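You operate a simulated robot arm through the tools that you are given. There is no shell and no other tool.

The job below is to be done with a simulated robot arm. You get a single attempt, and the scene is never put back.

JOB
Put things in order on the end of the long bench by the fineness meter. At the end: the grey tube from the end of the long bench by the fineness meter stands on top of the grey gear; the beige cone from the end of the long bench by the fineness meter stands where the grey tube stood; one of the bearings from the end of the long bench by the fineness meter is on the cream name plate (marked "Ultaveno") on the end of the long bench by the fineness meter; the gold brass bush from the end of the long bench by the fineness meter is on the silver tin; whatever was shut is shut again. Leave all else as you found it, and nothing knocked over.

Only the result counts: the job must be done as asked and must still hold three seconds after the hand-in. Knocking over, shifting, dropping, spilling or breaking anything else fails it.

ROBOT AND FRAMES
A 6-joint arm with a two-finger gripper, fixed in place. Base frame: the origin is on the floor under the middle of its stand, x ahead of it, y to its left, z up; the work surface is at about z = 0.85. Units: m, rad, N and s.
With the tool pointing down near the work surface it reaches from about 0.14 to 0.68 m from the base axis. Its first joint turns from -1.152 to 1.152 rad. Payload 2.45 kg.
Tool frame: the origin (TCP) lies between the finger pads and is the grasp point; the fingertips stand 0.03 m ahead of it; z points along the fingers, y is the line along which they close. The gripper opens to 0.106 m; its body begins 0.079 m behind the TCP.
Orientation is that of the tool frame in the base frame, as a unit quaternion [w, x, y, z]. With the fingers straight down and closing along the base's y, the tool's x points along the base's -x, its y along +y and its z along -z.

CONTROLS
- The arm moves only by the tool drive_tool. Its argument "increments" is a list of rows, each a list of 6 numbers: the shift along the base's x, y, z in mm, then the turn, a rotation vector about the base's x, y, z in rad. In form: [[tx, ty, tz, ax, ay, az], ...]. A call has 1 to 20 rows; each row shifts and turns the commanded pose from where the row before left it. "grip" is the opening, from 0 (shut) to 1 (fully open), set as the call begins (left out, the last holds). Rows are played at 5 a second. More than 0.05 m and 0.15 rad between two rows, or a gripper value outside its range, and nothing of the call is played. A pose out of reach is approached as far as the arm can. The call stops where the force on the tool passes 40 N (or 10 N more than at its start, if that is more) or the arm is blocked; 0.2 s more then pass. Each finger travels about 0.153 m/s and halts on what it meets, pressing with about 20 N; the grip force reading is that of the motor and also rises with nothing between the fingers. The clock runs only during rows and for 0.2 s after the last one: add rows that do not move to give the fingers time. The reply holds the time, the measured pose of the TCP, the force on the tool along the base axes, the opening and the grip force, in the units named above and with some noise, with the torque about the TCP (base axes, N m) and any sound that the robot's microphone picked up.
- Cameras (640 x 400 px; columns grow to the right, rows downward): "scene" is fixed at [0.0744, 0.4416, 1.3945]; the picture's right is [-0.48, -0.88, 0.00], its down [-0.59, 0.32, -0.74] and it looks along [0.65, -0.36, -0.67] (base axes); focal length 246 px, centre (320, 200). "wrist" rides on the gripper at [0.076, -0.002, -0.106] in the tool frame; the picture's right is [0.02, 1.00, 0.00], its down [-0.78, 0.02, -0.62] and it looks along [-0.62, 0.01, 0.78] (tool axes); focal length 247 px, centre (320, 200).
- grab_frame(camera): a new picture of that camera. It takes no simulated time.
- probe_pixels(camera, pixels): for up to 12 pixels [column, row] of the newest picture of that camera ("zoom" is the newest enlarged one), the place [x, y, z] in the base frame of the surface seen there, good to about 0.002 m. It takes no simulated time.
- enlarge(camera, box): a new picture of the part [left, top, right, bottom] of that camera's present view, enlarged. It takes no simulated time.
- finish_job(): hands the job in; it is judged then, once.

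Open the gripper and draw the arm clear of the work before you hand the job in, unless the task says otherwise.

The tools are called after "Request:" by a JSON object that holds its "api" and its "payload". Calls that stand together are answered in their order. drive_tool: Moves the arm, as the interface text tells. Its arguments: {"type":"object","properties":{"increments":{"type":"array","items":{"type":"array","items":{"type":"number"}}},"grip":{"type":"number"}},"required":["increments"]} The other tools are called the same way: grab_frame (camera) takes a picture; probe_pixels (camera, pixels) gives the place of the surface under pixels of a picture; enlarge (camera, box) takes an enlarged picture of a part of a camera's view; finish_job () hands the job in.

At the start:

```text
t: 0.0
eef_pos: [0.3113, 0.209, 1.1631]
orientation: [0.0, 0.0, 1.0, 0.0]
contact_force: [0.1, -0.3, 0.1]
torque: [0.01, 0.02, -0.03]
finger_gap: 0.1062
grip_force: 0.1
```

scene: 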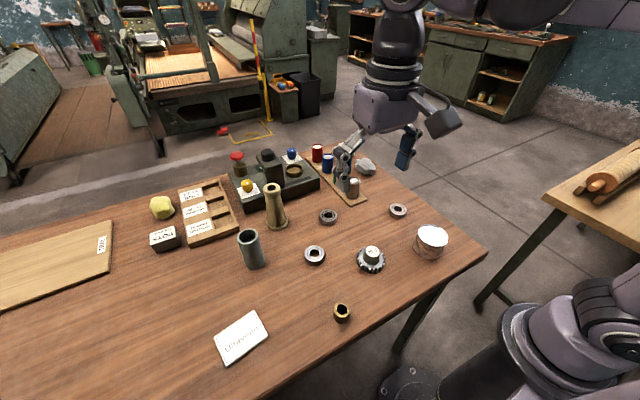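
wrist: 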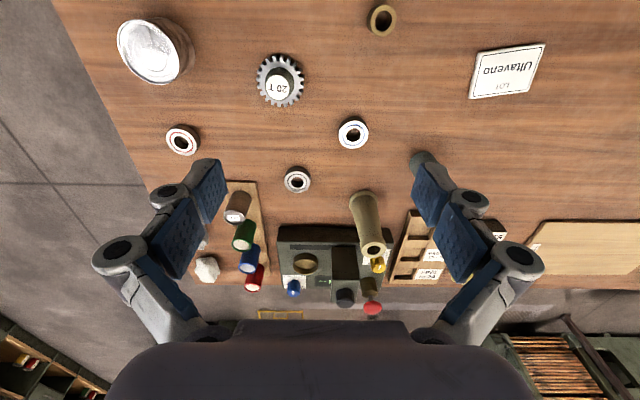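

The scene shows the grey tube at about (250,248), the beige cone at (273,207), the gear at (371,259), the tin at (430,241), the bush at (342,312), the plate at (241,338) and bearings at (314,255), (328,216), (398,210). I'll enlarge to see details.

Request:
{"api": "enlarge", "payload": {"camera": "scene", "box": [200, 180, 360, 280]}}

Request:
{"api": "enlarge", "payload": {"camera": "scene", "box": [300, 180, 480, 340]}}

Request:
{"api": "enlarge", "payload": {"camera": "wrist", "box": [100, 0, 420, 200]}}

```text
4.00 times, centred on (280, 230) of scene
```

zoom: 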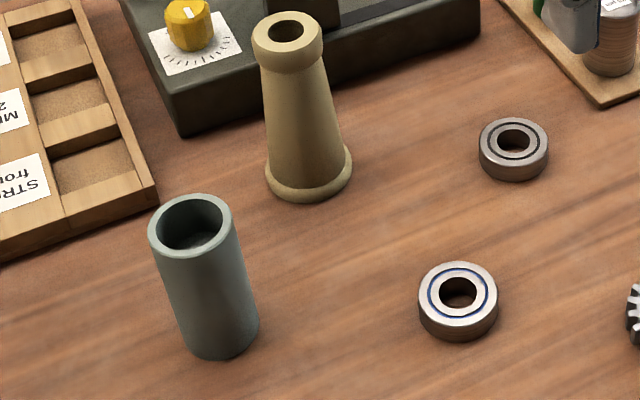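

```text
2.50 times, centred on (390, 260) of scene
```

zoom: 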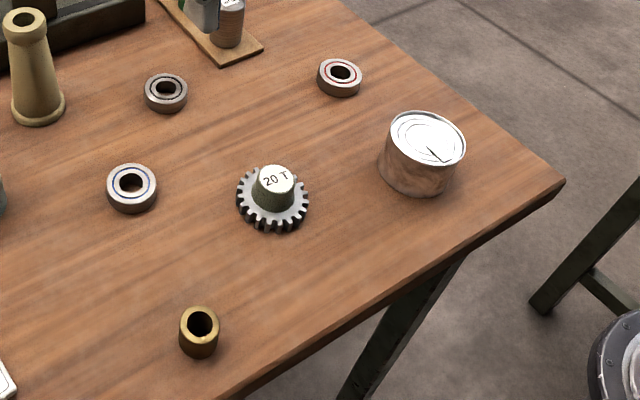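

```text
2.00 times, centred on (260, 100) of wrist
```

zoom: 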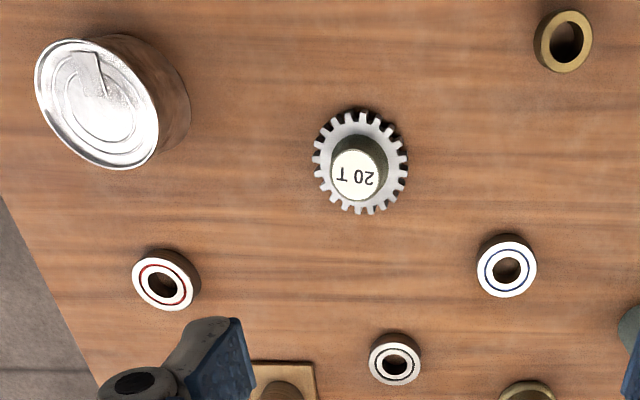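

I'll probe the main objects in the scene picture to get their positions and sizes.

Request:
{"api": "grab_frame", "payload": {"camera": "scene"}}

Request:
{"api": "enlarge", "payload": {"camera": "scene", "box": [200, 180, 360, 280]}}

Request:
{"api": "probe_pixels", "payload": {"camera": "zoom", "pixels": [[153, 238], [226, 208], [180, 200], [205, 252], [195, 240], [215, 355], [258, 325], [258, 40], [318, 40], [290, 15], [288, 65], [310, 195]]}}

Request:
{"api": "probe_pixels", "payload": {"camera": "zoom", "pixels": [[425, 295], [492, 285], [458, 268], [458, 312], [458, 292], [458, 340], [484, 140], [544, 138], [513, 122], [513, 158], [513, 140], [514, 180]]}}

```text
taken
```

scene: 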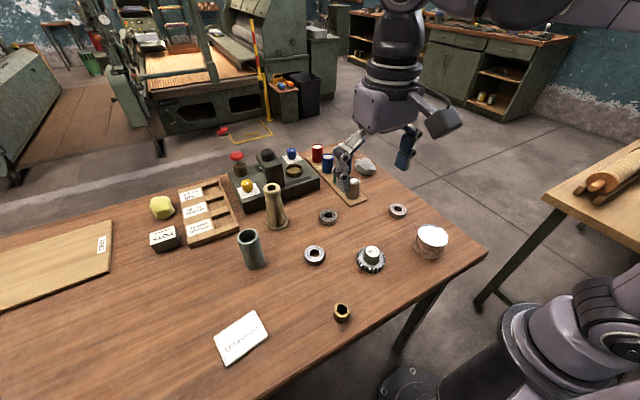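

```text
4.00 times, centred on (280, 230) of scene
```

zoom: 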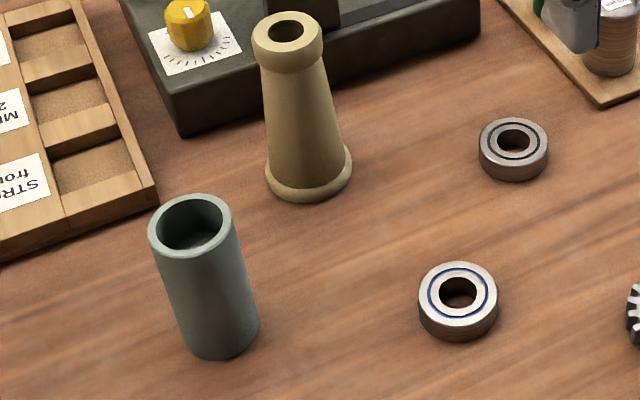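

```text
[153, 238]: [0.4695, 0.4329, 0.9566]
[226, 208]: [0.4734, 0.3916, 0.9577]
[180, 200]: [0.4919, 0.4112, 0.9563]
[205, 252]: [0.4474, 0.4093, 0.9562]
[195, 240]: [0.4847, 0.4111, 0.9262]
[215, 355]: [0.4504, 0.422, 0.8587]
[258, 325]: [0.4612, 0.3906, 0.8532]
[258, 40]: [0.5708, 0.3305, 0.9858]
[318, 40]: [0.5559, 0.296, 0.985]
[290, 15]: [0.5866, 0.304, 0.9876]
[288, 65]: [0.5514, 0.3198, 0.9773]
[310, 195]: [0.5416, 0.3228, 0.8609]
```

```text
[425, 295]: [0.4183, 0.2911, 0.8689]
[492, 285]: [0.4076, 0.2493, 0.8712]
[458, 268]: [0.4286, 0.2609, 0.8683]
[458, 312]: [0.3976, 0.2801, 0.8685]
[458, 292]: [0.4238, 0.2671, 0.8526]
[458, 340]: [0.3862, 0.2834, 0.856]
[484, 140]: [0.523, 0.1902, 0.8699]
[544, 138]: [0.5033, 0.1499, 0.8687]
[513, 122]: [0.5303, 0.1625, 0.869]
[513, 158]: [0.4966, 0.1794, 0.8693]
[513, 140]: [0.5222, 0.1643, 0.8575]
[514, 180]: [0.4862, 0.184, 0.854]
```

Tube centre is about (0.470, 0.411), top 0.957; next I probe the gear, tin, bush and plate.

Request:
{"api": "enlarge", "payload": {"camera": "scene", "box": [320, 210, 480, 310]}}

Request:
{"api": "probe_pixels", "payload": {"camera": "scene", "pixels": [[241, 338], [216, 341], [256, 312], [268, 336], [227, 365], [342, 304], [335, 310], [350, 310], [342, 315], [342, 319], [371, 247], [371, 270]]}}

```text
4.00 times, centred on (400, 260) of scene
```

zoom: 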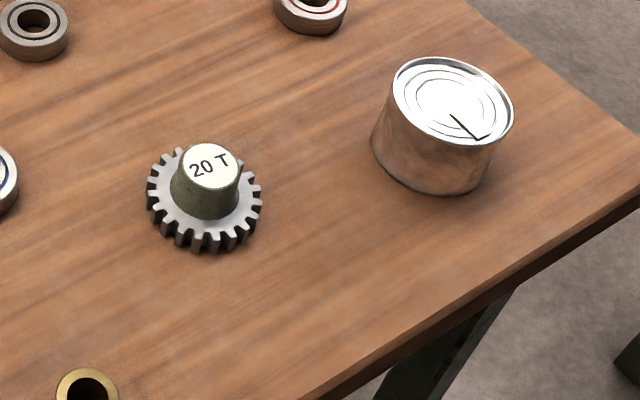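

```text
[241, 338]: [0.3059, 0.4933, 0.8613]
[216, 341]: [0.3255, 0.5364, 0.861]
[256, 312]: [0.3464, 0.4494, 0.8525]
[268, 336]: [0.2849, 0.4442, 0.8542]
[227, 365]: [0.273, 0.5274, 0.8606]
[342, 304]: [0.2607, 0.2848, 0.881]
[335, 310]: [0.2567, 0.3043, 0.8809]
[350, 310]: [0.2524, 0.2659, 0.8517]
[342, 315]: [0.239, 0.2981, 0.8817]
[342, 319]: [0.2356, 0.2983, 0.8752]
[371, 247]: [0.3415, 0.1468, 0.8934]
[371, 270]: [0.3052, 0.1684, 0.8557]
```

Now I probe the gear, tin and hub from the zoomed picture.

Request:
{"api": "probe_pixels", "payload": {"camera": "zoom", "pixels": [[184, 165], [240, 168], [212, 147], [210, 186], [211, 166], [165, 195], [248, 205], [205, 225], [176, 200], [207, 240], [155, 180], [256, 190]]}}

Request:
{"api": "probe_pixels", "payload": {"camera": "zoom", "pixels": [[397, 85], [508, 115], [445, 62], [455, 138], [452, 100], [430, 80], [480, 120], [375, 145], [440, 190], [485, 180], [420, 120], [470, 85]]}}

```text
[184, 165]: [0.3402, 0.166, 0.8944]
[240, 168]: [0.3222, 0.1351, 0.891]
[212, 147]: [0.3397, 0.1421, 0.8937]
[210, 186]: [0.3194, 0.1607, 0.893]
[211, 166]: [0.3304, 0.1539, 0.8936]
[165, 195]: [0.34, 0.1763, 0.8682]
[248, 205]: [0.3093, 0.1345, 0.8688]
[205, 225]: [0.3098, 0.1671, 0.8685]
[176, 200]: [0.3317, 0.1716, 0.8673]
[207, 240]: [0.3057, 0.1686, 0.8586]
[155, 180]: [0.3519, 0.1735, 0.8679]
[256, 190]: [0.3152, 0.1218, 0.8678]
```

```text
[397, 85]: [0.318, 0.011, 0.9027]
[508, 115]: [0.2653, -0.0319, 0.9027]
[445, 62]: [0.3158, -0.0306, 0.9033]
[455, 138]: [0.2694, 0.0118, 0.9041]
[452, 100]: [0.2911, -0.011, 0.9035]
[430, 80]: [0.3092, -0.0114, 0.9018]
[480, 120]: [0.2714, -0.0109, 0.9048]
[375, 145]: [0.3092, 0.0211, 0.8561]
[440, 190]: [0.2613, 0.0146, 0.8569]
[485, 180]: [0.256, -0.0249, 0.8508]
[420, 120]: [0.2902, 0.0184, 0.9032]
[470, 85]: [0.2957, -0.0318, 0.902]
```

Gear hub top is at about (0.330,0.152,0.8935) and the tin top at (0.291,-0.010,0.903). I move the wrist camera above the tube to look inside it and over the surroundings.

Request:
{"api": "drive_tool", "payload": {"increments": [[22.3, 25.1, -7.9, 0, 0, 0], [22.3, 25.1, -7.9, 0, 0, 0], [22.3, 25.1, -7.9, 0, 0, 0], [22.3, 25.1, -7.9, 0, 0, 0], [22.3, 25.1, -7.9, 0, 0, 0], [22.3, 25.1, -7.9, 0, 0, 0], [22.3, 25.1, -7.9, 0, 0, 0], [22.3, 25.1, -7.9, 0, 0, 0], [0, 0, 0, 0, 0, 0]], "grip": 1}}

Request:
{"api": "grab_frame", "payload": {"camera": "wrist"}}

Request:
{"api": "grab_frame", "payload": {"camera": "scene"}}

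```text
t: 2.0
eef_pos: [0.4817, 0.405, 1.0962]
orientation: [0.0, 0.0, 1.0, 0.001]
contact_force: [-0.1, 0.8, -0.5]
torque: [0.0, 0.02, 0.01]
finger_gap: 0.1058
grip_force: 0.0
out of reach, approached as far as the arm can: row 8
```

```text
taken
```

wrist: 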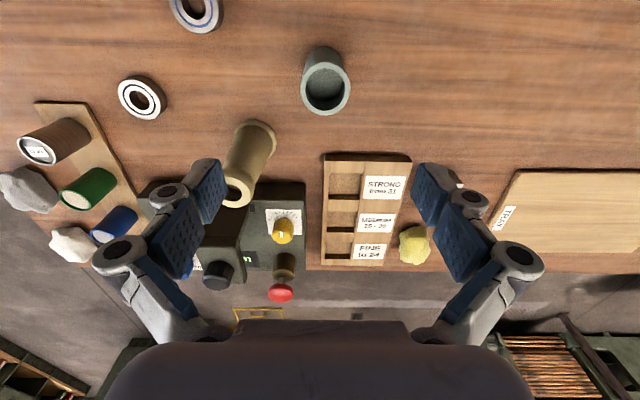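

```text
taken
```

scene: 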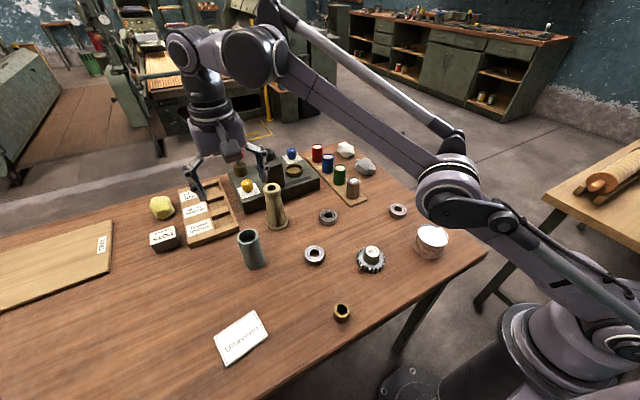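

The wrist view shows the tube at (326,80), the cone at (250,160) close to the dark instrument. I enlarge both.

Request:
{"api": "enlarge", "payload": {"camera": "wrist", "box": [270, 30, 390, 130]}}

Request:
{"api": "probe_pixels", "payload": {"camera": "wrist", "pixels": [[325, 64], [303, 85], [349, 85], [326, 113], [326, 96], [326, 80], [325, 104], [326, 152], [411, 158], [343, 170], [416, 230], [380, 160]]}}

Request:
{"api": "enlarge", "payload": {"camera": "wrist", "box": [190, 100, 350, 220]}}

```text
4.00 times, centred on (330, 80) of wrist
```

zoom: 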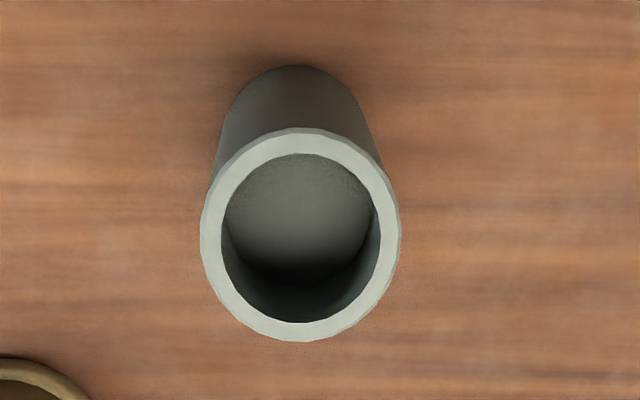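

```text
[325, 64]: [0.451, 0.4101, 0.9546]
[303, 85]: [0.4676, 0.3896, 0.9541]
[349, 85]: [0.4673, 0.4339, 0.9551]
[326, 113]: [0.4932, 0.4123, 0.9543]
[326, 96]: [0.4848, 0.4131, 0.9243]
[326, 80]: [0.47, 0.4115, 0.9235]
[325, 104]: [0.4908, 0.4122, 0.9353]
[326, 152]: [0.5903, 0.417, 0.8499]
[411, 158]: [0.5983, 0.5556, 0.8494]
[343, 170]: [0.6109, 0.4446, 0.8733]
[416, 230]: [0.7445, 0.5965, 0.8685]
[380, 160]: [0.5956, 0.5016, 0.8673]
```

```text
3.33 times, centred on (270, 160) of wrist
```

zoom: 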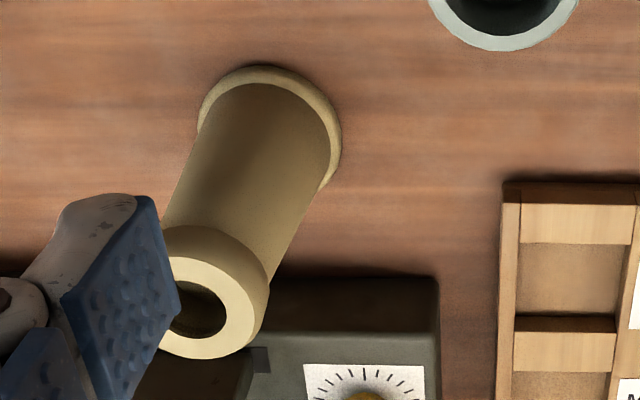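

The tube is a cup: the rim is at z 0.9545 and the inside floor at 0.9235. Centre is about (0.4698,0.4117). Now I probe the cone in the zoom.

Request:
{"api": "probe_pixels", "payload": {"camera": "zoom", "pixels": [[265, 72], [202, 110], [337, 140], [315, 90], [220, 80], [175, 265], [250, 300], [200, 350], [205, 262], [245, 330], [200, 315], [438, 280]]}}

Request:
{"api": "probe_pixels", "payload": {"camera": "wrist", "pixels": [[303, 184], [304, 215], [270, 190], [283, 228], [215, 205], [140, 98], [198, 12], [60, 140], [130, 195], [35, 104], [280, 292], [240, 190]]}}

```text
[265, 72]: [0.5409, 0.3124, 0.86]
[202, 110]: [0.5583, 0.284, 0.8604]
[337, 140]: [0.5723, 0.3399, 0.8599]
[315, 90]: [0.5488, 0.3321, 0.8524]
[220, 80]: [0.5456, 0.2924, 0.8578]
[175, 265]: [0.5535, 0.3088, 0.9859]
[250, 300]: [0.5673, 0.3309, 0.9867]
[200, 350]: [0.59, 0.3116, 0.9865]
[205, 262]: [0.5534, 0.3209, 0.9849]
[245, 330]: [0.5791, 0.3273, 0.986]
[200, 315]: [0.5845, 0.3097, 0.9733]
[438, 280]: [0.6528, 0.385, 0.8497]
```

```text
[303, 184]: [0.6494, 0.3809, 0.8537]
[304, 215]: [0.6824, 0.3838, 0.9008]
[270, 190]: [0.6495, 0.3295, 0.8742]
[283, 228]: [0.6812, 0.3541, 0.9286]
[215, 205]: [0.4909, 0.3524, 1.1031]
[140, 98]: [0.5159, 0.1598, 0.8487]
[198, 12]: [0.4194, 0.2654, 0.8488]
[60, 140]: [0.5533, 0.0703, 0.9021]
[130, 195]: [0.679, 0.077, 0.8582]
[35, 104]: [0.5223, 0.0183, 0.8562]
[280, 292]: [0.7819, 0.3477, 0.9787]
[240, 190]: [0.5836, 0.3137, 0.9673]
```

The cone's axis is near (0.570,0.312), its top z 0.986. Before grasping, I move above the gear to see its hub and centre closely.

Request:
{"api": "drive_tool", "payload": {"increments": [[-22, -36, -6, 0, 0, 0], [-22, -36, -6, 0, 0, 0], [-22, -36, -6, 0, 0, 0], [-22, -36, -6, 0, 0, 0], [-22, -36, -6, 0, 0, 0], [-22, -36, -6, 0, 0, 0], [-20, -37, 0, 0, 0, 0], [0, 0, 0, 0, 0, 0]]}}

Request:
{"api": "grab_frame", "payload": {"camera": "wrist"}}

Request:
{"api": "enlarge", "payload": {"camera": "wrist", "box": [240, 0, 400, 140]}}

```text
t: 3.8
eef_pos: [0.3307, 0.1515, 1.0596]
orientation: [0.0, 0.0, 1.0, 0.0]
contact_force: [-0.2, 0.7, -0.6]
torque: [-0.01, -0.02, -0.02]
finger_gap: 0.106
grip_force: 0.0
```

```text
taken
```

wrist: 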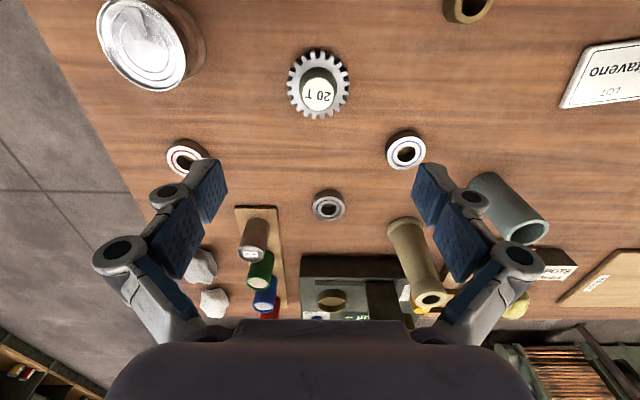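

```text
2.86 times, centred on (320, 70) of wrist
```

zoom: 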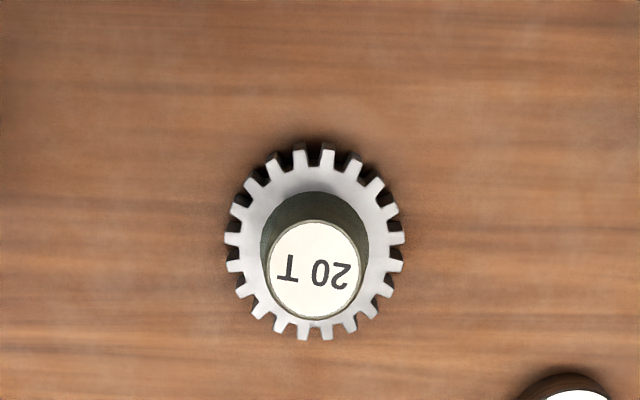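

The gear has a tapered olive hub labelled "20 T"; I probe its edges for the centre.

Request:
{"api": "probe_pixels", "payload": {"camera": "zoom", "pixels": [[272, 270], [358, 270], [315, 226], [315, 315], [315, 270], [345, 300], [285, 300], [345, 240], [285, 240], [240, 240], [392, 240], [315, 165]]}}

Request:
{"api": "enlarge", "payload": {"camera": "wrist", "box": [280, 40, 360, 120]}}

```text
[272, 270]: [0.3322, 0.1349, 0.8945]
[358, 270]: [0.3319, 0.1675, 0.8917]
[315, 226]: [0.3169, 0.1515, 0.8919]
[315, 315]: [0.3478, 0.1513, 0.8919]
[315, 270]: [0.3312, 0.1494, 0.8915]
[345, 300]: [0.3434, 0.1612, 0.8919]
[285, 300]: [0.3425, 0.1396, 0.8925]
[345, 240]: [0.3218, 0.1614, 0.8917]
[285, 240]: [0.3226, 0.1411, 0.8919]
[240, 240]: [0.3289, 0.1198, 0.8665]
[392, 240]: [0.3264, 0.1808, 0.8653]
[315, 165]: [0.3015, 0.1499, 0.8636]
```

```text
5.00 times, centred on (320, 80) of wrist
```

zoom: 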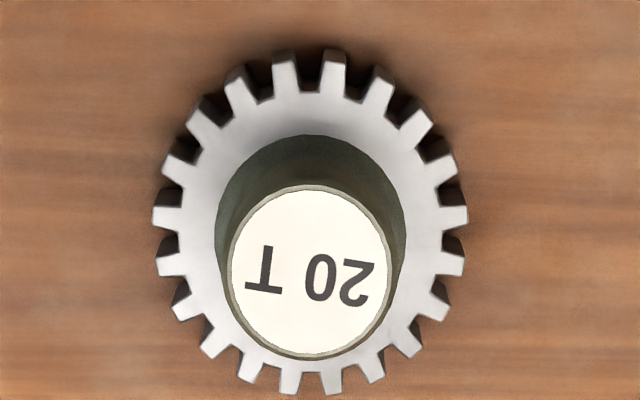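

Hub centre is (0.332,0.151), top z ≈ 0.892. I now move above the tube at (0.471,0.4115) and then descend with the gripper open.

Request:
{"api": "drive_tool", "payload": {"increments": [[20, 37.1, -4.3, 0, 0, 0], [20, 37.1, -4.3, 0, 0, 0], [20, 37.1, -4.3, 0, 0, 0], [20, 37.1, -4.3, 0, 0, 0], [20, 37.1, -4.3, 0, 0, 0], [20, 37.1, -4.3, 0, 0, 0], [20.3, 37.4, -4.3, 0, 0, 0], [0, 0, 0, 0, 0, 0]], "grip": 1}}

Request:
{"api": "grab_frame", "payload": {"camera": "wrist"}}

```text
t: 5.6
eef_pos: [0.4701, 0.4131, 1.029]
orientation: [0.0, 0.0, 1.0, 0.0]
contact_force: [0.3, -0.2, -0.3]
torque: [0.0, -0.01, 0.0]
finger_gap: 0.106
grip_force: 0.1
```

```text
taken
```

wrist: 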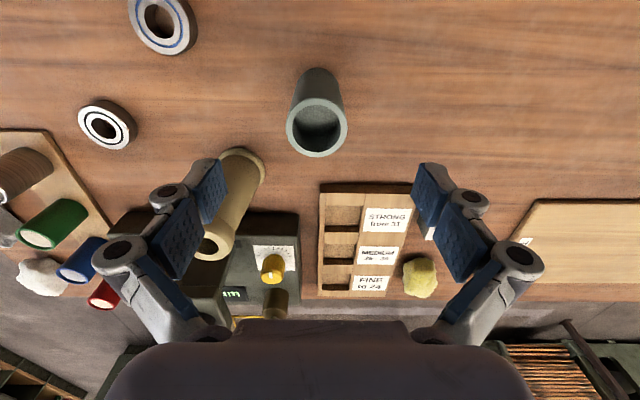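

The tube rim is around (317,127) in the wrist picture; I probe the rim once more at this closer range.

Request:
{"api": "probe_pixels", "payload": {"camera": "wrist", "pixels": [[317, 99], [317, 155], [288, 127], [346, 127], [298, 107], [336, 107], [298, 147], [336, 147]]}}

Request:
{"api": "drive_tool", "payload": {"increments": [[0, 0, -31, 0, 0, 0], [0, 0, -31, 0, 0, 0], [0, 0, -31, 0, 0, 0], [0, 0, -31, 0, 0, 0], [0, 0, 0, 0, 0, 0], [0, 0, 0, 0, 0, 0]]}}

Request:
{"api": "grab_frame", "payload": {"camera": "wrist"}}

Request:
{"api": "grab_frame", "payload": {"camera": "scene"}}

```text
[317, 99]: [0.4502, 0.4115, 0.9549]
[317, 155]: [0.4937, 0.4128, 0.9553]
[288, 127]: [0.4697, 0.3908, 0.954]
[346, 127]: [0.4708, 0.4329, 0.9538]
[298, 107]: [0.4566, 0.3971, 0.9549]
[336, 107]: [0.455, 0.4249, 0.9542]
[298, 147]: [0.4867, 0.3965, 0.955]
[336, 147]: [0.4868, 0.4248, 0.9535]
```

```text
t: 7.0
eef_pos: [0.4705, 0.4128, 0.9061]
orientation: [0.0, -0.001, 1.0, 0.0]
contact_force: [0.0, 0.1, 0.7]
torque: [-0.01, 0.01, 0.01]
finger_gap: 0.1058
grip_force: 0.0
```

```text
taken
```

wrist: 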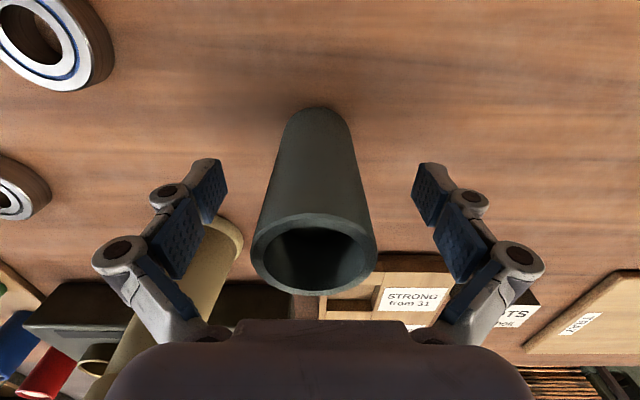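

```text
taken
```

scene: 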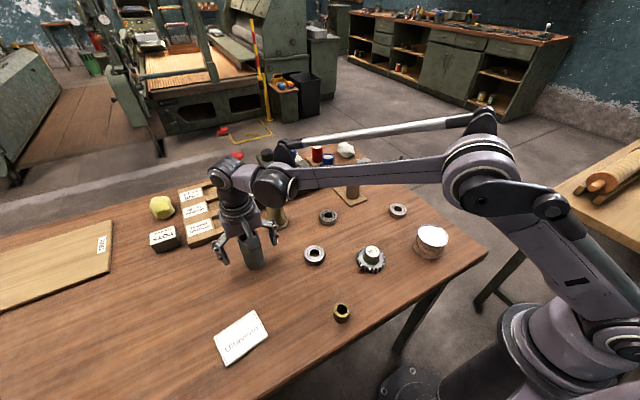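

The fingers straddle the tube (centre 0.472,0.4118 vs TCP 0.4705,0.4128). I nudge to centre and close.

Request:
{"api": "drive_tool", "payload": {"increments": [[1.5, -1, 0, 0, 0, 0], [0, 0, 0, 0, 0, 0]]}}

Request:
{"api": "drive_tool", "payload": {"increments": [[0, 0, 0, 0, 0, 0], [0, 0, 0, 0, 0, 0], [0, 0, 0, 0, 0, 0], [0, 0, 0, 0, 0, 0]], "grip": 0.2}}

Request:
{"api": "grab_frame", "payload": {"camera": "wrist"}}

```text
t: 7.6
eef_pos: [0.4732, 0.4111, 0.9067]
orientation: [0.0, 0.001, 1.0, 0.0]
contact_force: [0.0, -0.4, -1.0]
torque: [0.02, -0.02, 0.01]
finger_gap: 0.106
grip_force: 0.0
```

```text
t: 8.6
eef_pos: [0.4725, 0.4113, 0.9068]
orientation: [0.001, 0.0, 1.0, 0.0]
contact_force: [-0.1, -1.2, 9.8]
torque: [0.03, 0.07, 0.02]
finger_gap: 0.0467
grip_force: 20.2
```

```text
taken
```

wrist: 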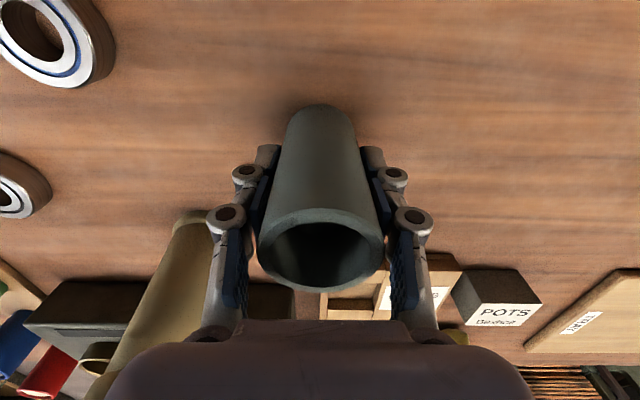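

The gap stopped at 0.0467 with a 20 N grip, so the tube is held. I lift it gently and check the force.

Request:
{"api": "drive_tool", "payload": {"increments": [[0, 0, 10, 0, 0, 0], [0, 0, 15, 0, 0, 0], [0, 0, 25, 0, 0, 0], [0, 0, 30, 0, 0, 0], [0, 0, 0, 0, 0, 0]]}}

Request:
{"api": "grab_frame", "payload": {"camera": "wrist"}}

Request:
{"api": "grab_frame", "payload": {"camera": "scene"}}

```text
t: 9.8
eef_pos: [0.4712, 0.4117, 0.9855]
orientation: [0.0, -0.001, 1.0, 0.0]
contact_force: [0.5, 0.1, -1.1]
torque: [0.0, -0.03, 0.0]
finger_gap: 0.0469
grip_force: 19.5
```

```text
taken
```

wrist: 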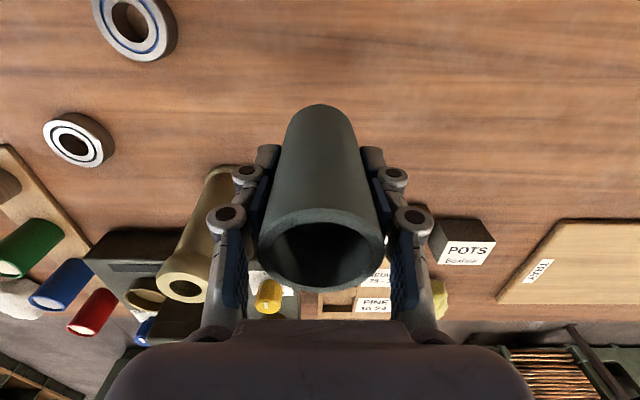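

```text
taken
```

scene: 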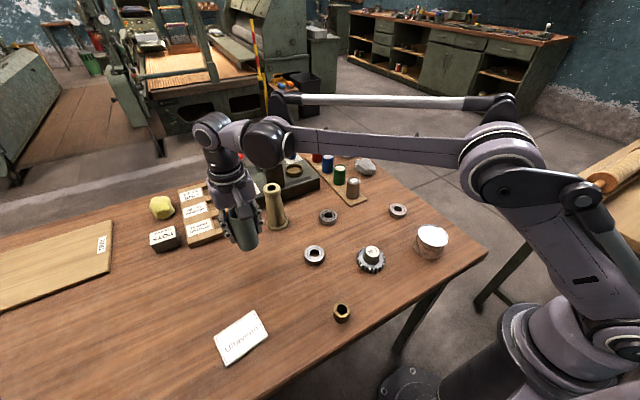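

The tube is held (about 1 N) and lifted clear. I carry it over the gear hub at (0.3325,0.151).

Request:
{"api": "drive_tool", "payload": {"increments": [[-19.9, -37.2, 1, 0, 0, 0], [-19.9, -37.2, 1, 0, 0, 0], [-19.9, -37.2, 1, 0, 0, 0], [-19.9, -37.2, 1, 0, 0, 0], [-19.9, -37.2, 0, 0, 0, 0], [-19.9, -37.2, 0, 0, 0, 0], [-19.9, -37.2, 0, 0, 0, 0], [0, 0, 0, 0, 0, 0], [0, 0, 0, 0, 0, 0]]}}

Request:
{"api": "grab_frame", "payload": {"camera": "wrist"}}

Request:
{"api": "enlarge", "payload": {"camera": "scene", "box": [300, 170, 460, 280]}}

```text
t: 11.8
eef_pos: [0.3324, 0.1523, 0.991]
orientation: [0.0, 0.0, 1.0, 0.0]
contact_force: [0.0, 0.1, -0.1]
torque: [-0.02, -0.01, 0.02]
finger_gap: 0.0461
grip_force: 20.0
```

```text
taken
```

wrist: 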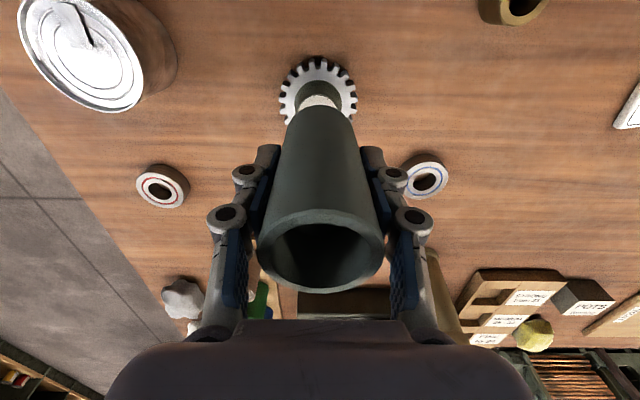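

```text
3.64 times, centred on (380, 225) of scene
```

zoom: 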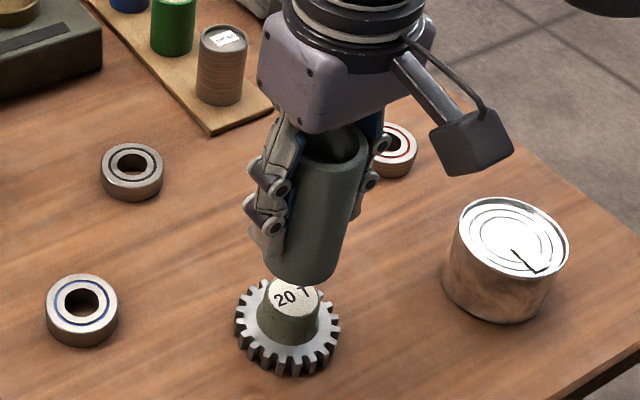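

The tube is above the hub. I lower it to a few mm above the hub top, then check the alignment.

Request:
{"api": "drive_tool", "payload": {"increments": [[0, 0, -12, 0, 0, 0], [0, 0, -12, 0, 0, 0], [0, 0, -10, 0, 0, 0], [0, 0, 0, 0, 0, 0], [0, 0, 0, 0, 0, 0]]}}

Request:
{"api": "grab_frame", "payload": {"camera": "wrist"}}

Request:
{"api": "enlarge", "payload": {"camera": "scene", "box": [330, 190, 430, 290]}}

Request:
{"api": "enlarge", "payload": {"camera": "wrist", "box": [250, 40, 390, 140]}}

```text
t: 13.0
eef_pos: [0.3335, 0.1508, 0.9561]
orientation: [0.0, 0.0, 1.0, 0.0]
contact_force: [-0.2, 0.0, -0.3]
torque: [0.01, 0.01, 0.01]
finger_gap: 0.0465
grip_force: 20.1
```

```text
taken
```

wrist: 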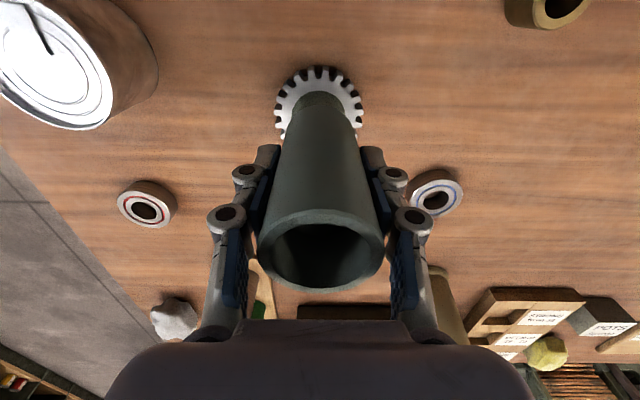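

```text
4.00 times, centred on (380, 240) of scene
```

zoom: 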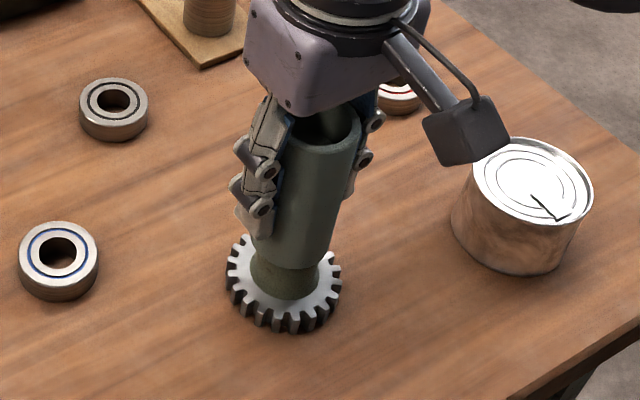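

```text
4.00 times, centred on (320, 90) of wrist
```

zoom: 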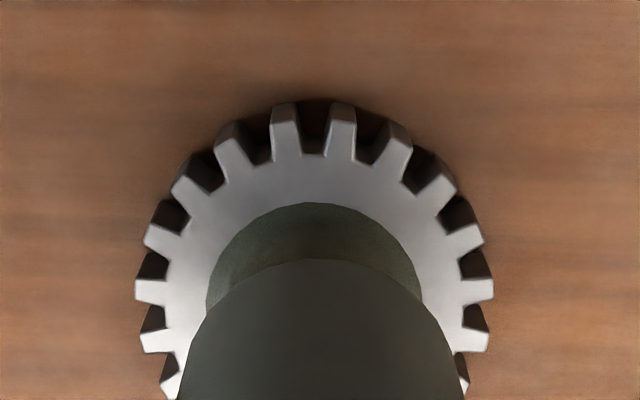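

The alignment looks good (gear centre column ≈ 319, tube ≈ 319). I lower in small steps watching for contact force.

Request:
{"api": "drive_tool", "payload": {"increments": [[0, 0, -2, 0, 0, 0], [0, 0, -2, 0, 0, 0], [0, 0, -1, 0, 0, 0], [0, 0, 0, 0, 0, 0]]}}

Request:
{"api": "drive_tool", "payload": {"increments": [[0, 0, -1, 0, 0, 0], [0, 0, -1, 0, 0, 0], [0, 0, 0, 0, 0, 0]]}}

```text
t: 14.0
eef_pos: [0.3327, 0.1505, 0.952]
orientation: [0.001, 0.0, 1.0, 0.0]
contact_force: [0.5, 0.2, -0.3]
torque: [0.0, 0.01, 0.04]
finger_gap: 0.0464
grip_force: 19.9
```

```text
t: 14.8
eef_pos: [0.3328, 0.1503, 0.95]
orientation: [0.0, 0.0, 1.0, -0.001]
contact_force: [0.3, 0.1, 7.1]
torque: [0.02, 0.03, -0.02]
finger_gap: 0.0464
grip_force: 20.0
```

Contact reads 7 N upward at TCP z 0.950, matching the hub top height. I check the picture before releasing.

Request:
{"api": "enlarge", "payload": {"camera": "scene", "box": [330, 200, 430, 280]}}

Request:
{"api": "enlarge", "payload": {"camera": "wrist", "box": [250, 40, 390, 140]}}

```text
5.00 times, centred on (380, 240) of scene
```

zoom: 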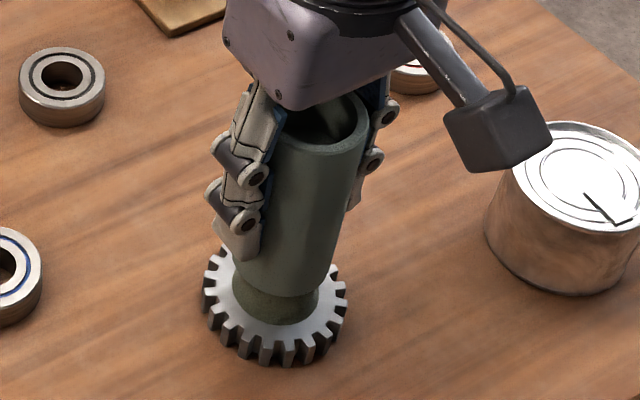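

```text
4.00 times, centred on (320, 90) of wrist
```

zoom: 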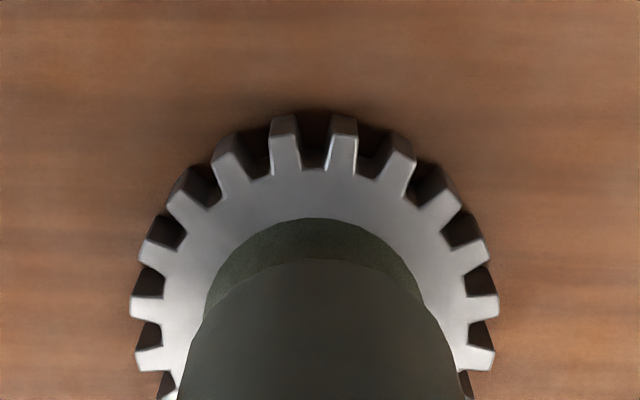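

The tube sits centred on the hub. I ease the preload slightly and open the fingers part-way.

Request:
{"api": "drive_tool", "payload": {"increments": [[0, 0, 0.5, 0, 0, 0], [0, 0, 0, 0, 0, 0]]}}

Request:
{"api": "drive_tool", "payload": {"increments": [[0, 0, 0, 0, 0, 0], [0, 0, 0, 0, 0, 0]], "grip": 0.6}}

Request:
{"api": "drive_tool", "payload": {"increments": [[0, 0, 0, 0, 0, 0], [0, 0, 0, 0, 0, 0]], "grip": 1}}

Request:
{"api": "grab_frame", "payload": {"camera": "wrist"}}

Request:
{"api": "enlarge", "payload": {"camera": "scene", "box": [330, 200, 430, 280]}}

```text
t: 15.4
eef_pos: [0.3321, 0.1506, 0.9495]
orientation: [0.0, 0.0, 1.0, 0.0]
contact_force: [-0.4, 0.6, -0.5]
torque: [0.03, -0.01, -0.01]
finger_gap: 0.0464
grip_force: 19.8
```

```text
t: 16.0
eef_pos: [0.3335, 0.1512, 0.9488]
orientation: [0.0, 0.0, 1.0, 0.0]
contact_force: [-0.1, 0.3, -0.6]
torque: [0.01, 0.02, 0.03]
finger_gap: 0.0636
grip_force: 0.0
```

```text
t: 16.6
eef_pos: [0.3322, 0.1512, 0.9499]
orientation: [0.0, 0.0, 1.0, -0.001]
contact_force: [-0.4, 0.3, -0.4]
torque: [-0.02, 0.03, 0.0]
finger_gap: 0.1059
grip_force: 0.1
```

```text
taken
```

wrist: 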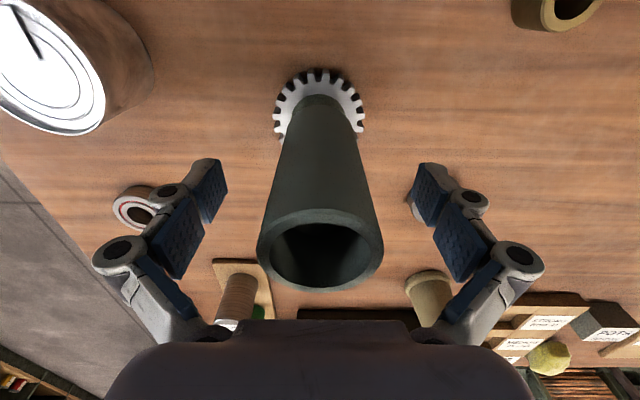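

```text
5.00 times, centred on (380, 240) of scene
```

zoom: 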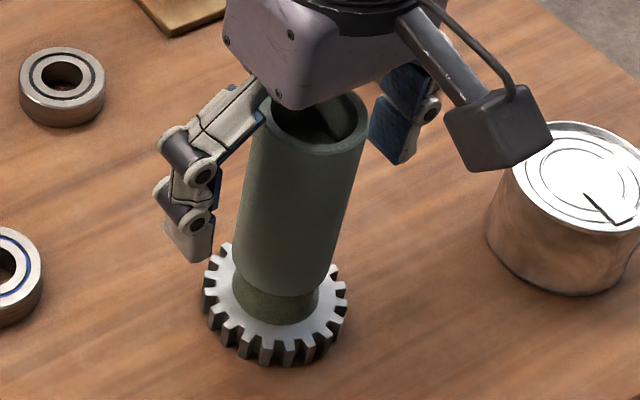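

The tube stands on the hub with the fingers clear of it. I raise the gripper straight up and verify.

Request:
{"api": "drive_tool", "payload": {"increments": [[0, 0, 25, 0, 0, 0], [0, 0, 35, 0, 0, 0], [0, 0, 40, 0, 0, 0], [0, 0, 0, 0, 0, 0]]}}

Request:
{"api": "grab_frame", "payload": {"camera": "wrist"}}

Request:
{"api": "grab_frame", "payload": {"camera": "scene"}}

```text
t: 17.6
eef_pos: [0.3322, 0.1519, 1.0496]
orientation: [0.0, -0.001, 1.0, 0.0]
contact_force: [0.3, 0.3, -0.2]
torque: [-0.04, -0.04, 0.01]
finger_gap: 0.1058
grip_force: 0.1
```

```text
taken
```

wrist: 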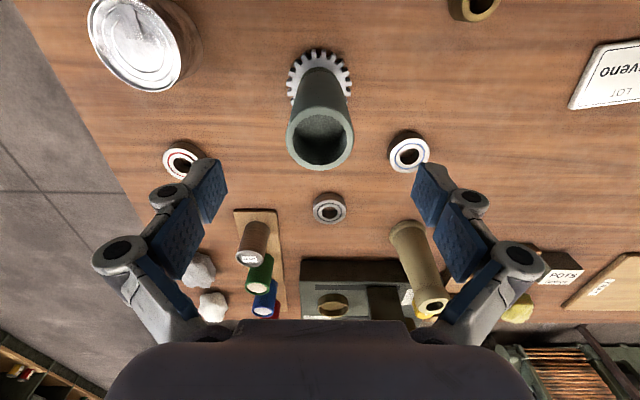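

```text
taken
```

scene: 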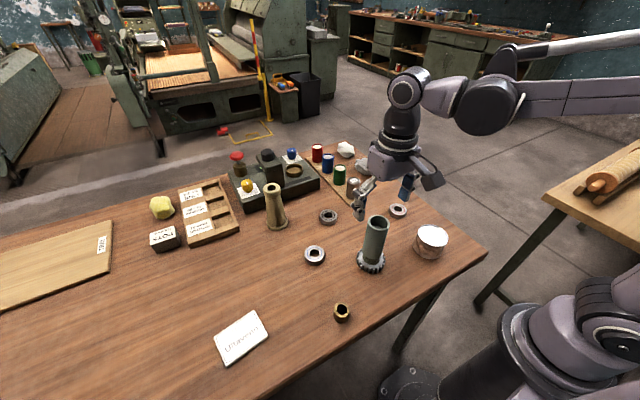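

The tube stands on the gear. Next the cone: I move to in front of it at (0.46,0.312,1.05) to measure it.

Request:
{"api": "drive_tool", "payload": {"increments": [[25, 32, 0, 0, 0, 0], [25, 32, 0, 0, 0, 0], [25, 32, 0, 0, 0, 0], [25, 32, 0, 0, 0, 0], [28, 32, 0, 0, 0, 0], [0, 0, 0, 0, 0, 0]]}}

Request:
{"api": "grab_frame", "payload": {"camera": "wrist"}}

Request:
{"api": "enlarge", "payload": {"camera": "wrist", "box": [240, 120, 400, 280]}}

```text
t: 19.0
eef_pos: [0.4605, 0.3116, 1.0481]
orientation: [0.0, -0.001, 1.0, 0.0]
contact_force: [-0.5, 0.1, 0.5]
torque: [-0.02, 0.0, 0.01]
finger_gap: 0.1061
grip_force: 0.0
```

```text
taken
```

wrist: 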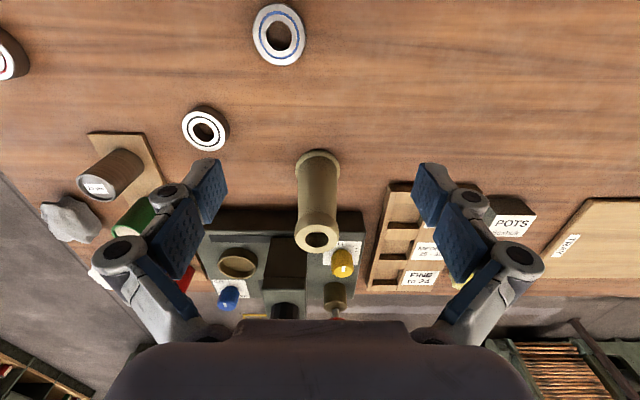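

```text
2.50 times, centred on (320, 200) of wrist
```

zoom: 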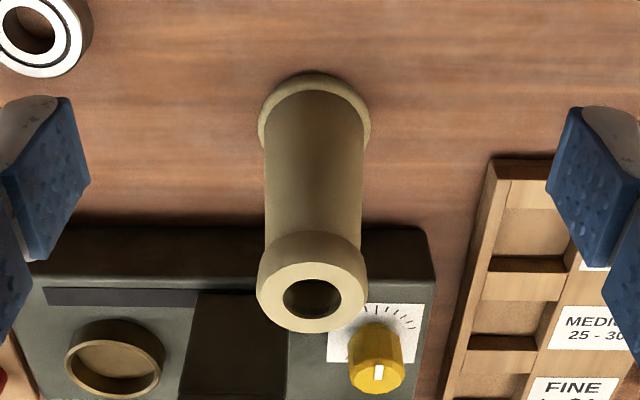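

The cone stands centred between the fingers at column ~318. I probe its collar, body and base edges.

Request:
{"api": "probe_pixels", "payload": {"camera": "zoom", "pixels": [[260, 295], [365, 295], [312, 265], [312, 328], [312, 240], [312, 228], [262, 125], [368, 125], [313, 78], [312, 150], [268, 200], [360, 200]]}}

Request:
{"api": "probe_pixels", "payload": {"camera": "zoom", "pixels": [[312, 248], [312, 255], [312, 235], [312, 220], [312, 180], [312, 110], [312, 95], [312, 86], [150, 226], [430, 228], [376, 330], [285, 310]]}}

```text
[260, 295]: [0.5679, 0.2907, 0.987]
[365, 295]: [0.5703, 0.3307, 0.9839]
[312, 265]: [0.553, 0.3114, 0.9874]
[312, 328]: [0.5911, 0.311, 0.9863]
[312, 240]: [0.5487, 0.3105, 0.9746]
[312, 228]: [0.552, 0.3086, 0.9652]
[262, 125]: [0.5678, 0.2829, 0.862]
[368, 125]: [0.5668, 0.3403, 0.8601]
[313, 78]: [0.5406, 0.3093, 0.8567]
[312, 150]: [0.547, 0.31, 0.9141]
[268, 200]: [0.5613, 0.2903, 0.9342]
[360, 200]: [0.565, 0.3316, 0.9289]
```

```text
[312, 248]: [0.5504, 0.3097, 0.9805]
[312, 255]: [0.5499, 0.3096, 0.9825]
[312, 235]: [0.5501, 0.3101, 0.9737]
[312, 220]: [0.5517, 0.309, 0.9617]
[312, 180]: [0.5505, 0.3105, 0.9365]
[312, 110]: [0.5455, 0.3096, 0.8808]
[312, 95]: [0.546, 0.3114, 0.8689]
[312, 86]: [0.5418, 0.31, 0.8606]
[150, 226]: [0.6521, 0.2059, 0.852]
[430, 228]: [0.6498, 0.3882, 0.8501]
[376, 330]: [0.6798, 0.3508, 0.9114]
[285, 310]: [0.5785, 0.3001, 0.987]
```

Cone axis is (0.570,0.311), collar radius 0.021 at z 0.967–0.987. I descend here to z 0.96 and slide forward so the fingers straddle the collar.

Request:
{"api": "drive_tool", "payload": {"increments": [[0, -0.5, -30, 0, 0, 0], [0, 0, -30, 0, 0, 0], [0, 0, -28, 0, 0, 0], [20, 0, 0, 0, 0, 0], [25, 0, 0, 0, 0, 0], [25, 0, 0, 0, 0, 0], [20, 0, 0, 0, 0, 0], [0, 0, 0, 0, 0, 0]]}}

Request:
{"api": "grab_frame", "payload": {"camera": "wrist"}}

Request:
{"api": "enlarge", "payload": {"camera": "scene", "box": [200, 120, 360, 260]}}

```text
t: 20.8
eef_pos: [0.5516, 0.3096, 0.9614]
orientation: [0.0, 0.0, 1.0, 0.0]
contact_force: [-0.2, -0.1, -0.4]
torque: [0.0, 0.02, 0.03]
finger_gap: 0.1062
grip_force: 0.2
```

```text
taken
```

wrist: 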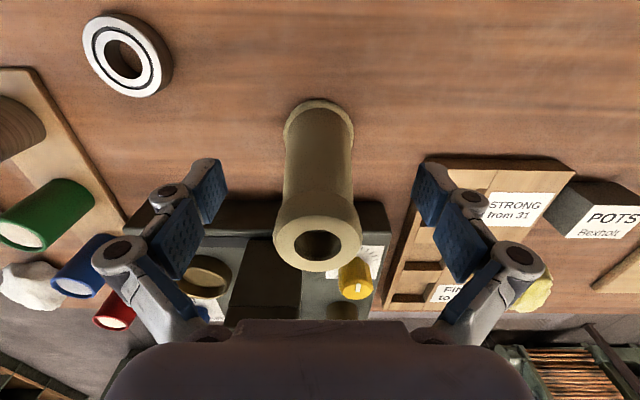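

```text
2.86 times, centred on (280, 190) of scene
```

zoom: 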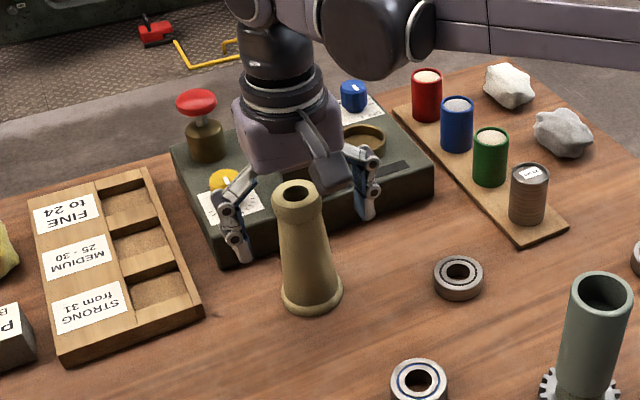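

The fingers straddle the cone's collar region; TCP x is 0.5516, needing about 19 mm more. I move forward and recheck.

Request:
{"api": "drive_tool", "payload": {"increments": [[9, 0.5, 0, 0, 0, 0], [10, 0.5, 0, 0, 0, 0], [0, 0, 0, 0, 0, 0]]}}

Request:
{"api": "grab_frame", "payload": {"camera": "wrist"}}

```text
t: 21.6
eef_pos: [0.5705, 0.3112, 0.961]
orientation: [0.0, -0.001, 1.0, 0.0]
contact_force: [0.0, 0.1, -0.1]
torque: [-0.03, 0.01, 0.04]
finger_gap: 0.1059
grip_force: 0.1
```

```text
taken
```

wrist: 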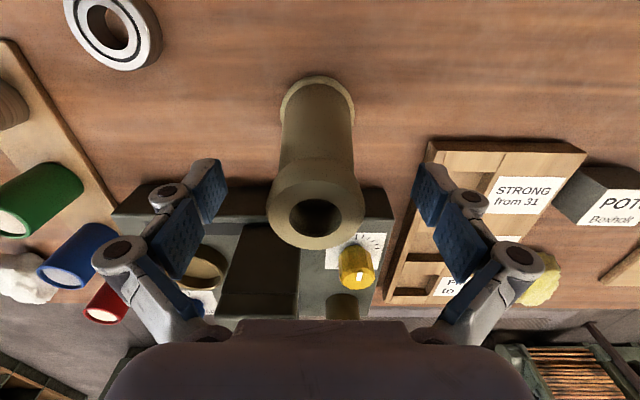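

TCP is at (0.5705,0.3112,0.961), on the cone's axis. I close the gripper.

Request:
{"api": "drive_tool", "payload": {"increments": [[0, 0, 0, 0, 0, 0], [0, 0, 0, 0, 0, 0], [0, 0, 0, 0, 0, 0], [0, 0, 0, 0, 0, 0]], "grip": 0.1}}

Request:
{"api": "grab_frame", "payload": {"camera": "wrist"}}

Request:
{"api": "enlarge", "payload": {"camera": "scene", "box": [220, 140, 340, 250]}}

```text
t: 22.6
eef_pos: [0.5696, 0.3116, 0.9618]
orientation: [0.001, 0.0, 1.0, 0.001]
contact_force: [1.8, 0.0, 18.5]
torque: [-0.06, -0.04, -0.01]
finger_gap: 0.0438
grip_force: 19.9
```

```text
taken
```

wrist: 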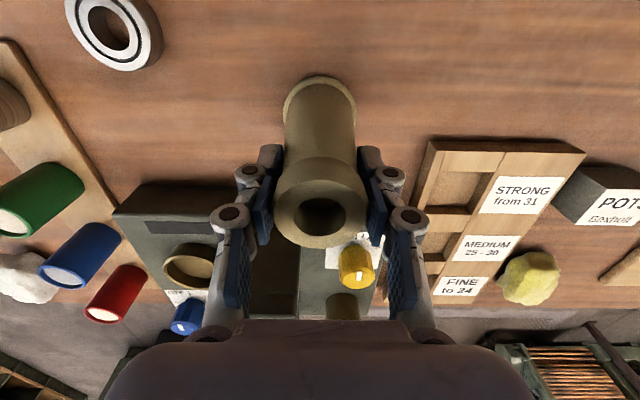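

```text
3.64 times, centred on (280, 195) of scene
```

zoom: 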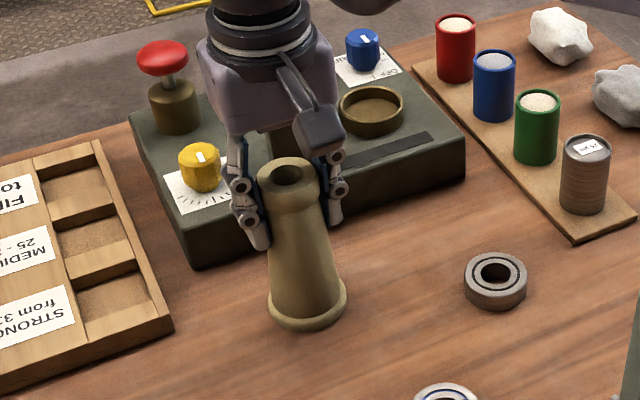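

The collar is held at a 0.0438 gap. I lift gently by about 30 mm.

Request:
{"api": "drive_tool", "payload": {"increments": [[0, 0, 3, 0, 0, 0], [0, 0, 7, 0, 0, 0], [0, 0, 10, 0, 0, 0], [0, 0, 10, 0, 0, 0], [0, 0, 0, 0, 0, 0]]}}

Request:
{"api": "grab_frame", "payload": {"camera": "wrist"}}

Request:
{"api": "enlarge", "payload": {"camera": "scene", "box": [220, 140, 340, 250]}}

```text
t: 23.8
eef_pos: [0.5697, 0.3121, 0.9922]
orientation: [0.0, 0.0, 1.0, 0.0]
contact_force: [-0.9, -0.4, -0.4]
torque: [-0.03, 0.02, 0.03]
finger_gap: 0.0438
grip_force: 19.8
```

```text
taken
```

wrist: 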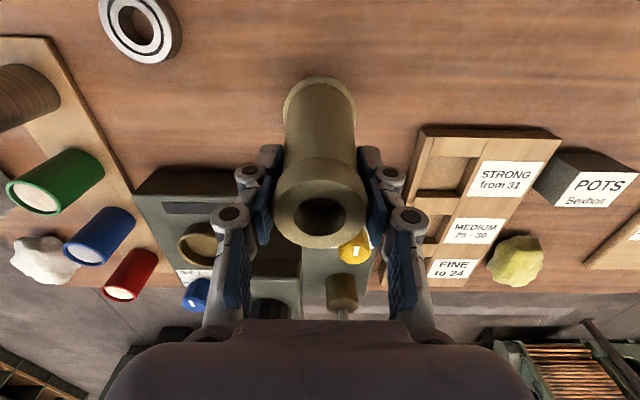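

```text
3.64 times, centred on (280, 195) of scene
```

zoom: 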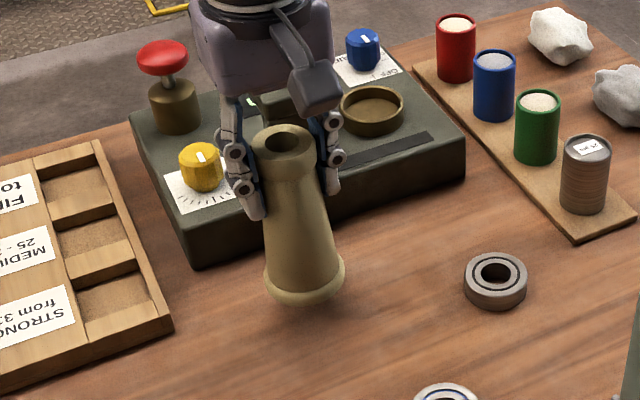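

The cone hangs straight. I carry it to where the tube stood, (0.472,0.4118).

Request:
{"api": "drive_tool", "payload": {"increments": [[-24.5, 25, 0, 0, 0, 0], [-24.5, 25, 0, 0, 0, 0], [-24.5, 25, 0, 0, 0, 0], [-24.5, 25, 0, 0, 0, 0], [0, 0, 0, 0, 0, 0], [0, 0, 0, 0, 0, 0]]}}

Request:
{"api": "grab_frame", "payload": {"camera": "wrist"}}

Request:
{"api": "enlarge", "payload": {"camera": "scene", "box": [200, 180, 320, 290]}}

```text
t: 25.2
eef_pos: [0.4707, 0.4106, 0.9909]
orientation: [0.001, 0.0, 1.0, 0.0]
contact_force: [0.5, 0.2, -0.2]
torque: [0.01, -0.01, -0.01]
finger_gap: 0.0437
grip_force: 20.2
```

```text
taken
```

wrist: 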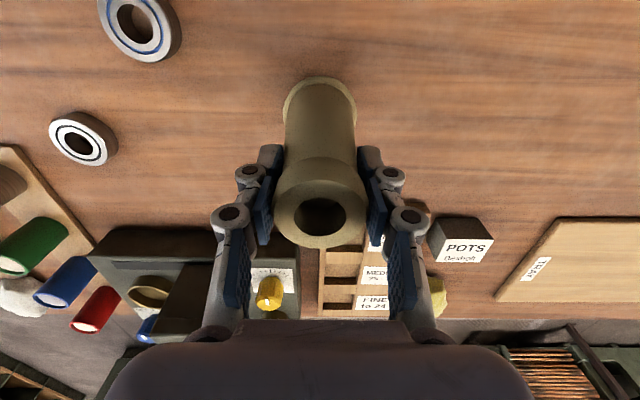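

```text
3.64 times, centred on (260, 235) of scene
```

zoom: 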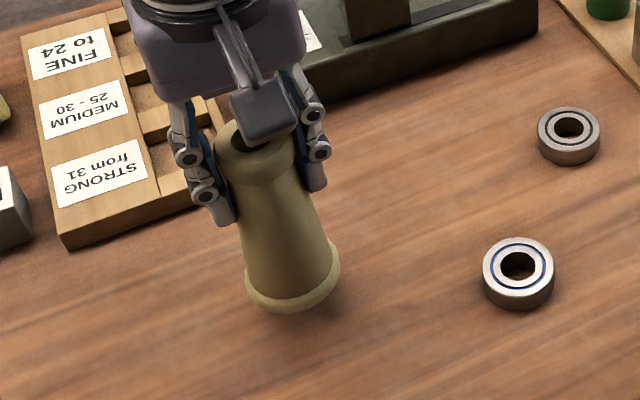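

The cone is over the spot. I nudge by +1 mm and lower it to just above the bench.

Request:
{"api": "drive_tool", "payload": {"increments": [[1, 1, -9, 0, 0, 0], [0, 0, -9, 0, 0, 0], [0, 0, -8, 0, 0, 0], [0, 0, -2, 0, 0, 0], [0, 0, 0, 0, 0, 0]]}}

Request:
{"api": "drive_tool", "payload": {"increments": [[0, 0, -1, 0, 0, 0], [0, 0, -0.7, 0, 0, 0], [0, 0, 0, 0, 0, 0]]}}

```text
t: 26.4
eef_pos: [0.4725, 0.4127, 0.9635]
orientation: [0.0, 0.0, 1.0, 0.001]
contact_force: [-0.8, -0.2, -0.8]
torque: [-0.01, -0.02, 0.01]
finger_gap: 0.0435
grip_force: 20.2
```

```text
t: 27.2
eef_pos: [0.4734, 0.4116, 0.9621]
orientation: [0.0, 0.0, 1.0, 0.001]
contact_force: [0.6, 0.6, 11.1]
torque: [-0.01, -0.04, -0.02]
finger_gap: 0.0438
grip_force: 20.2
```

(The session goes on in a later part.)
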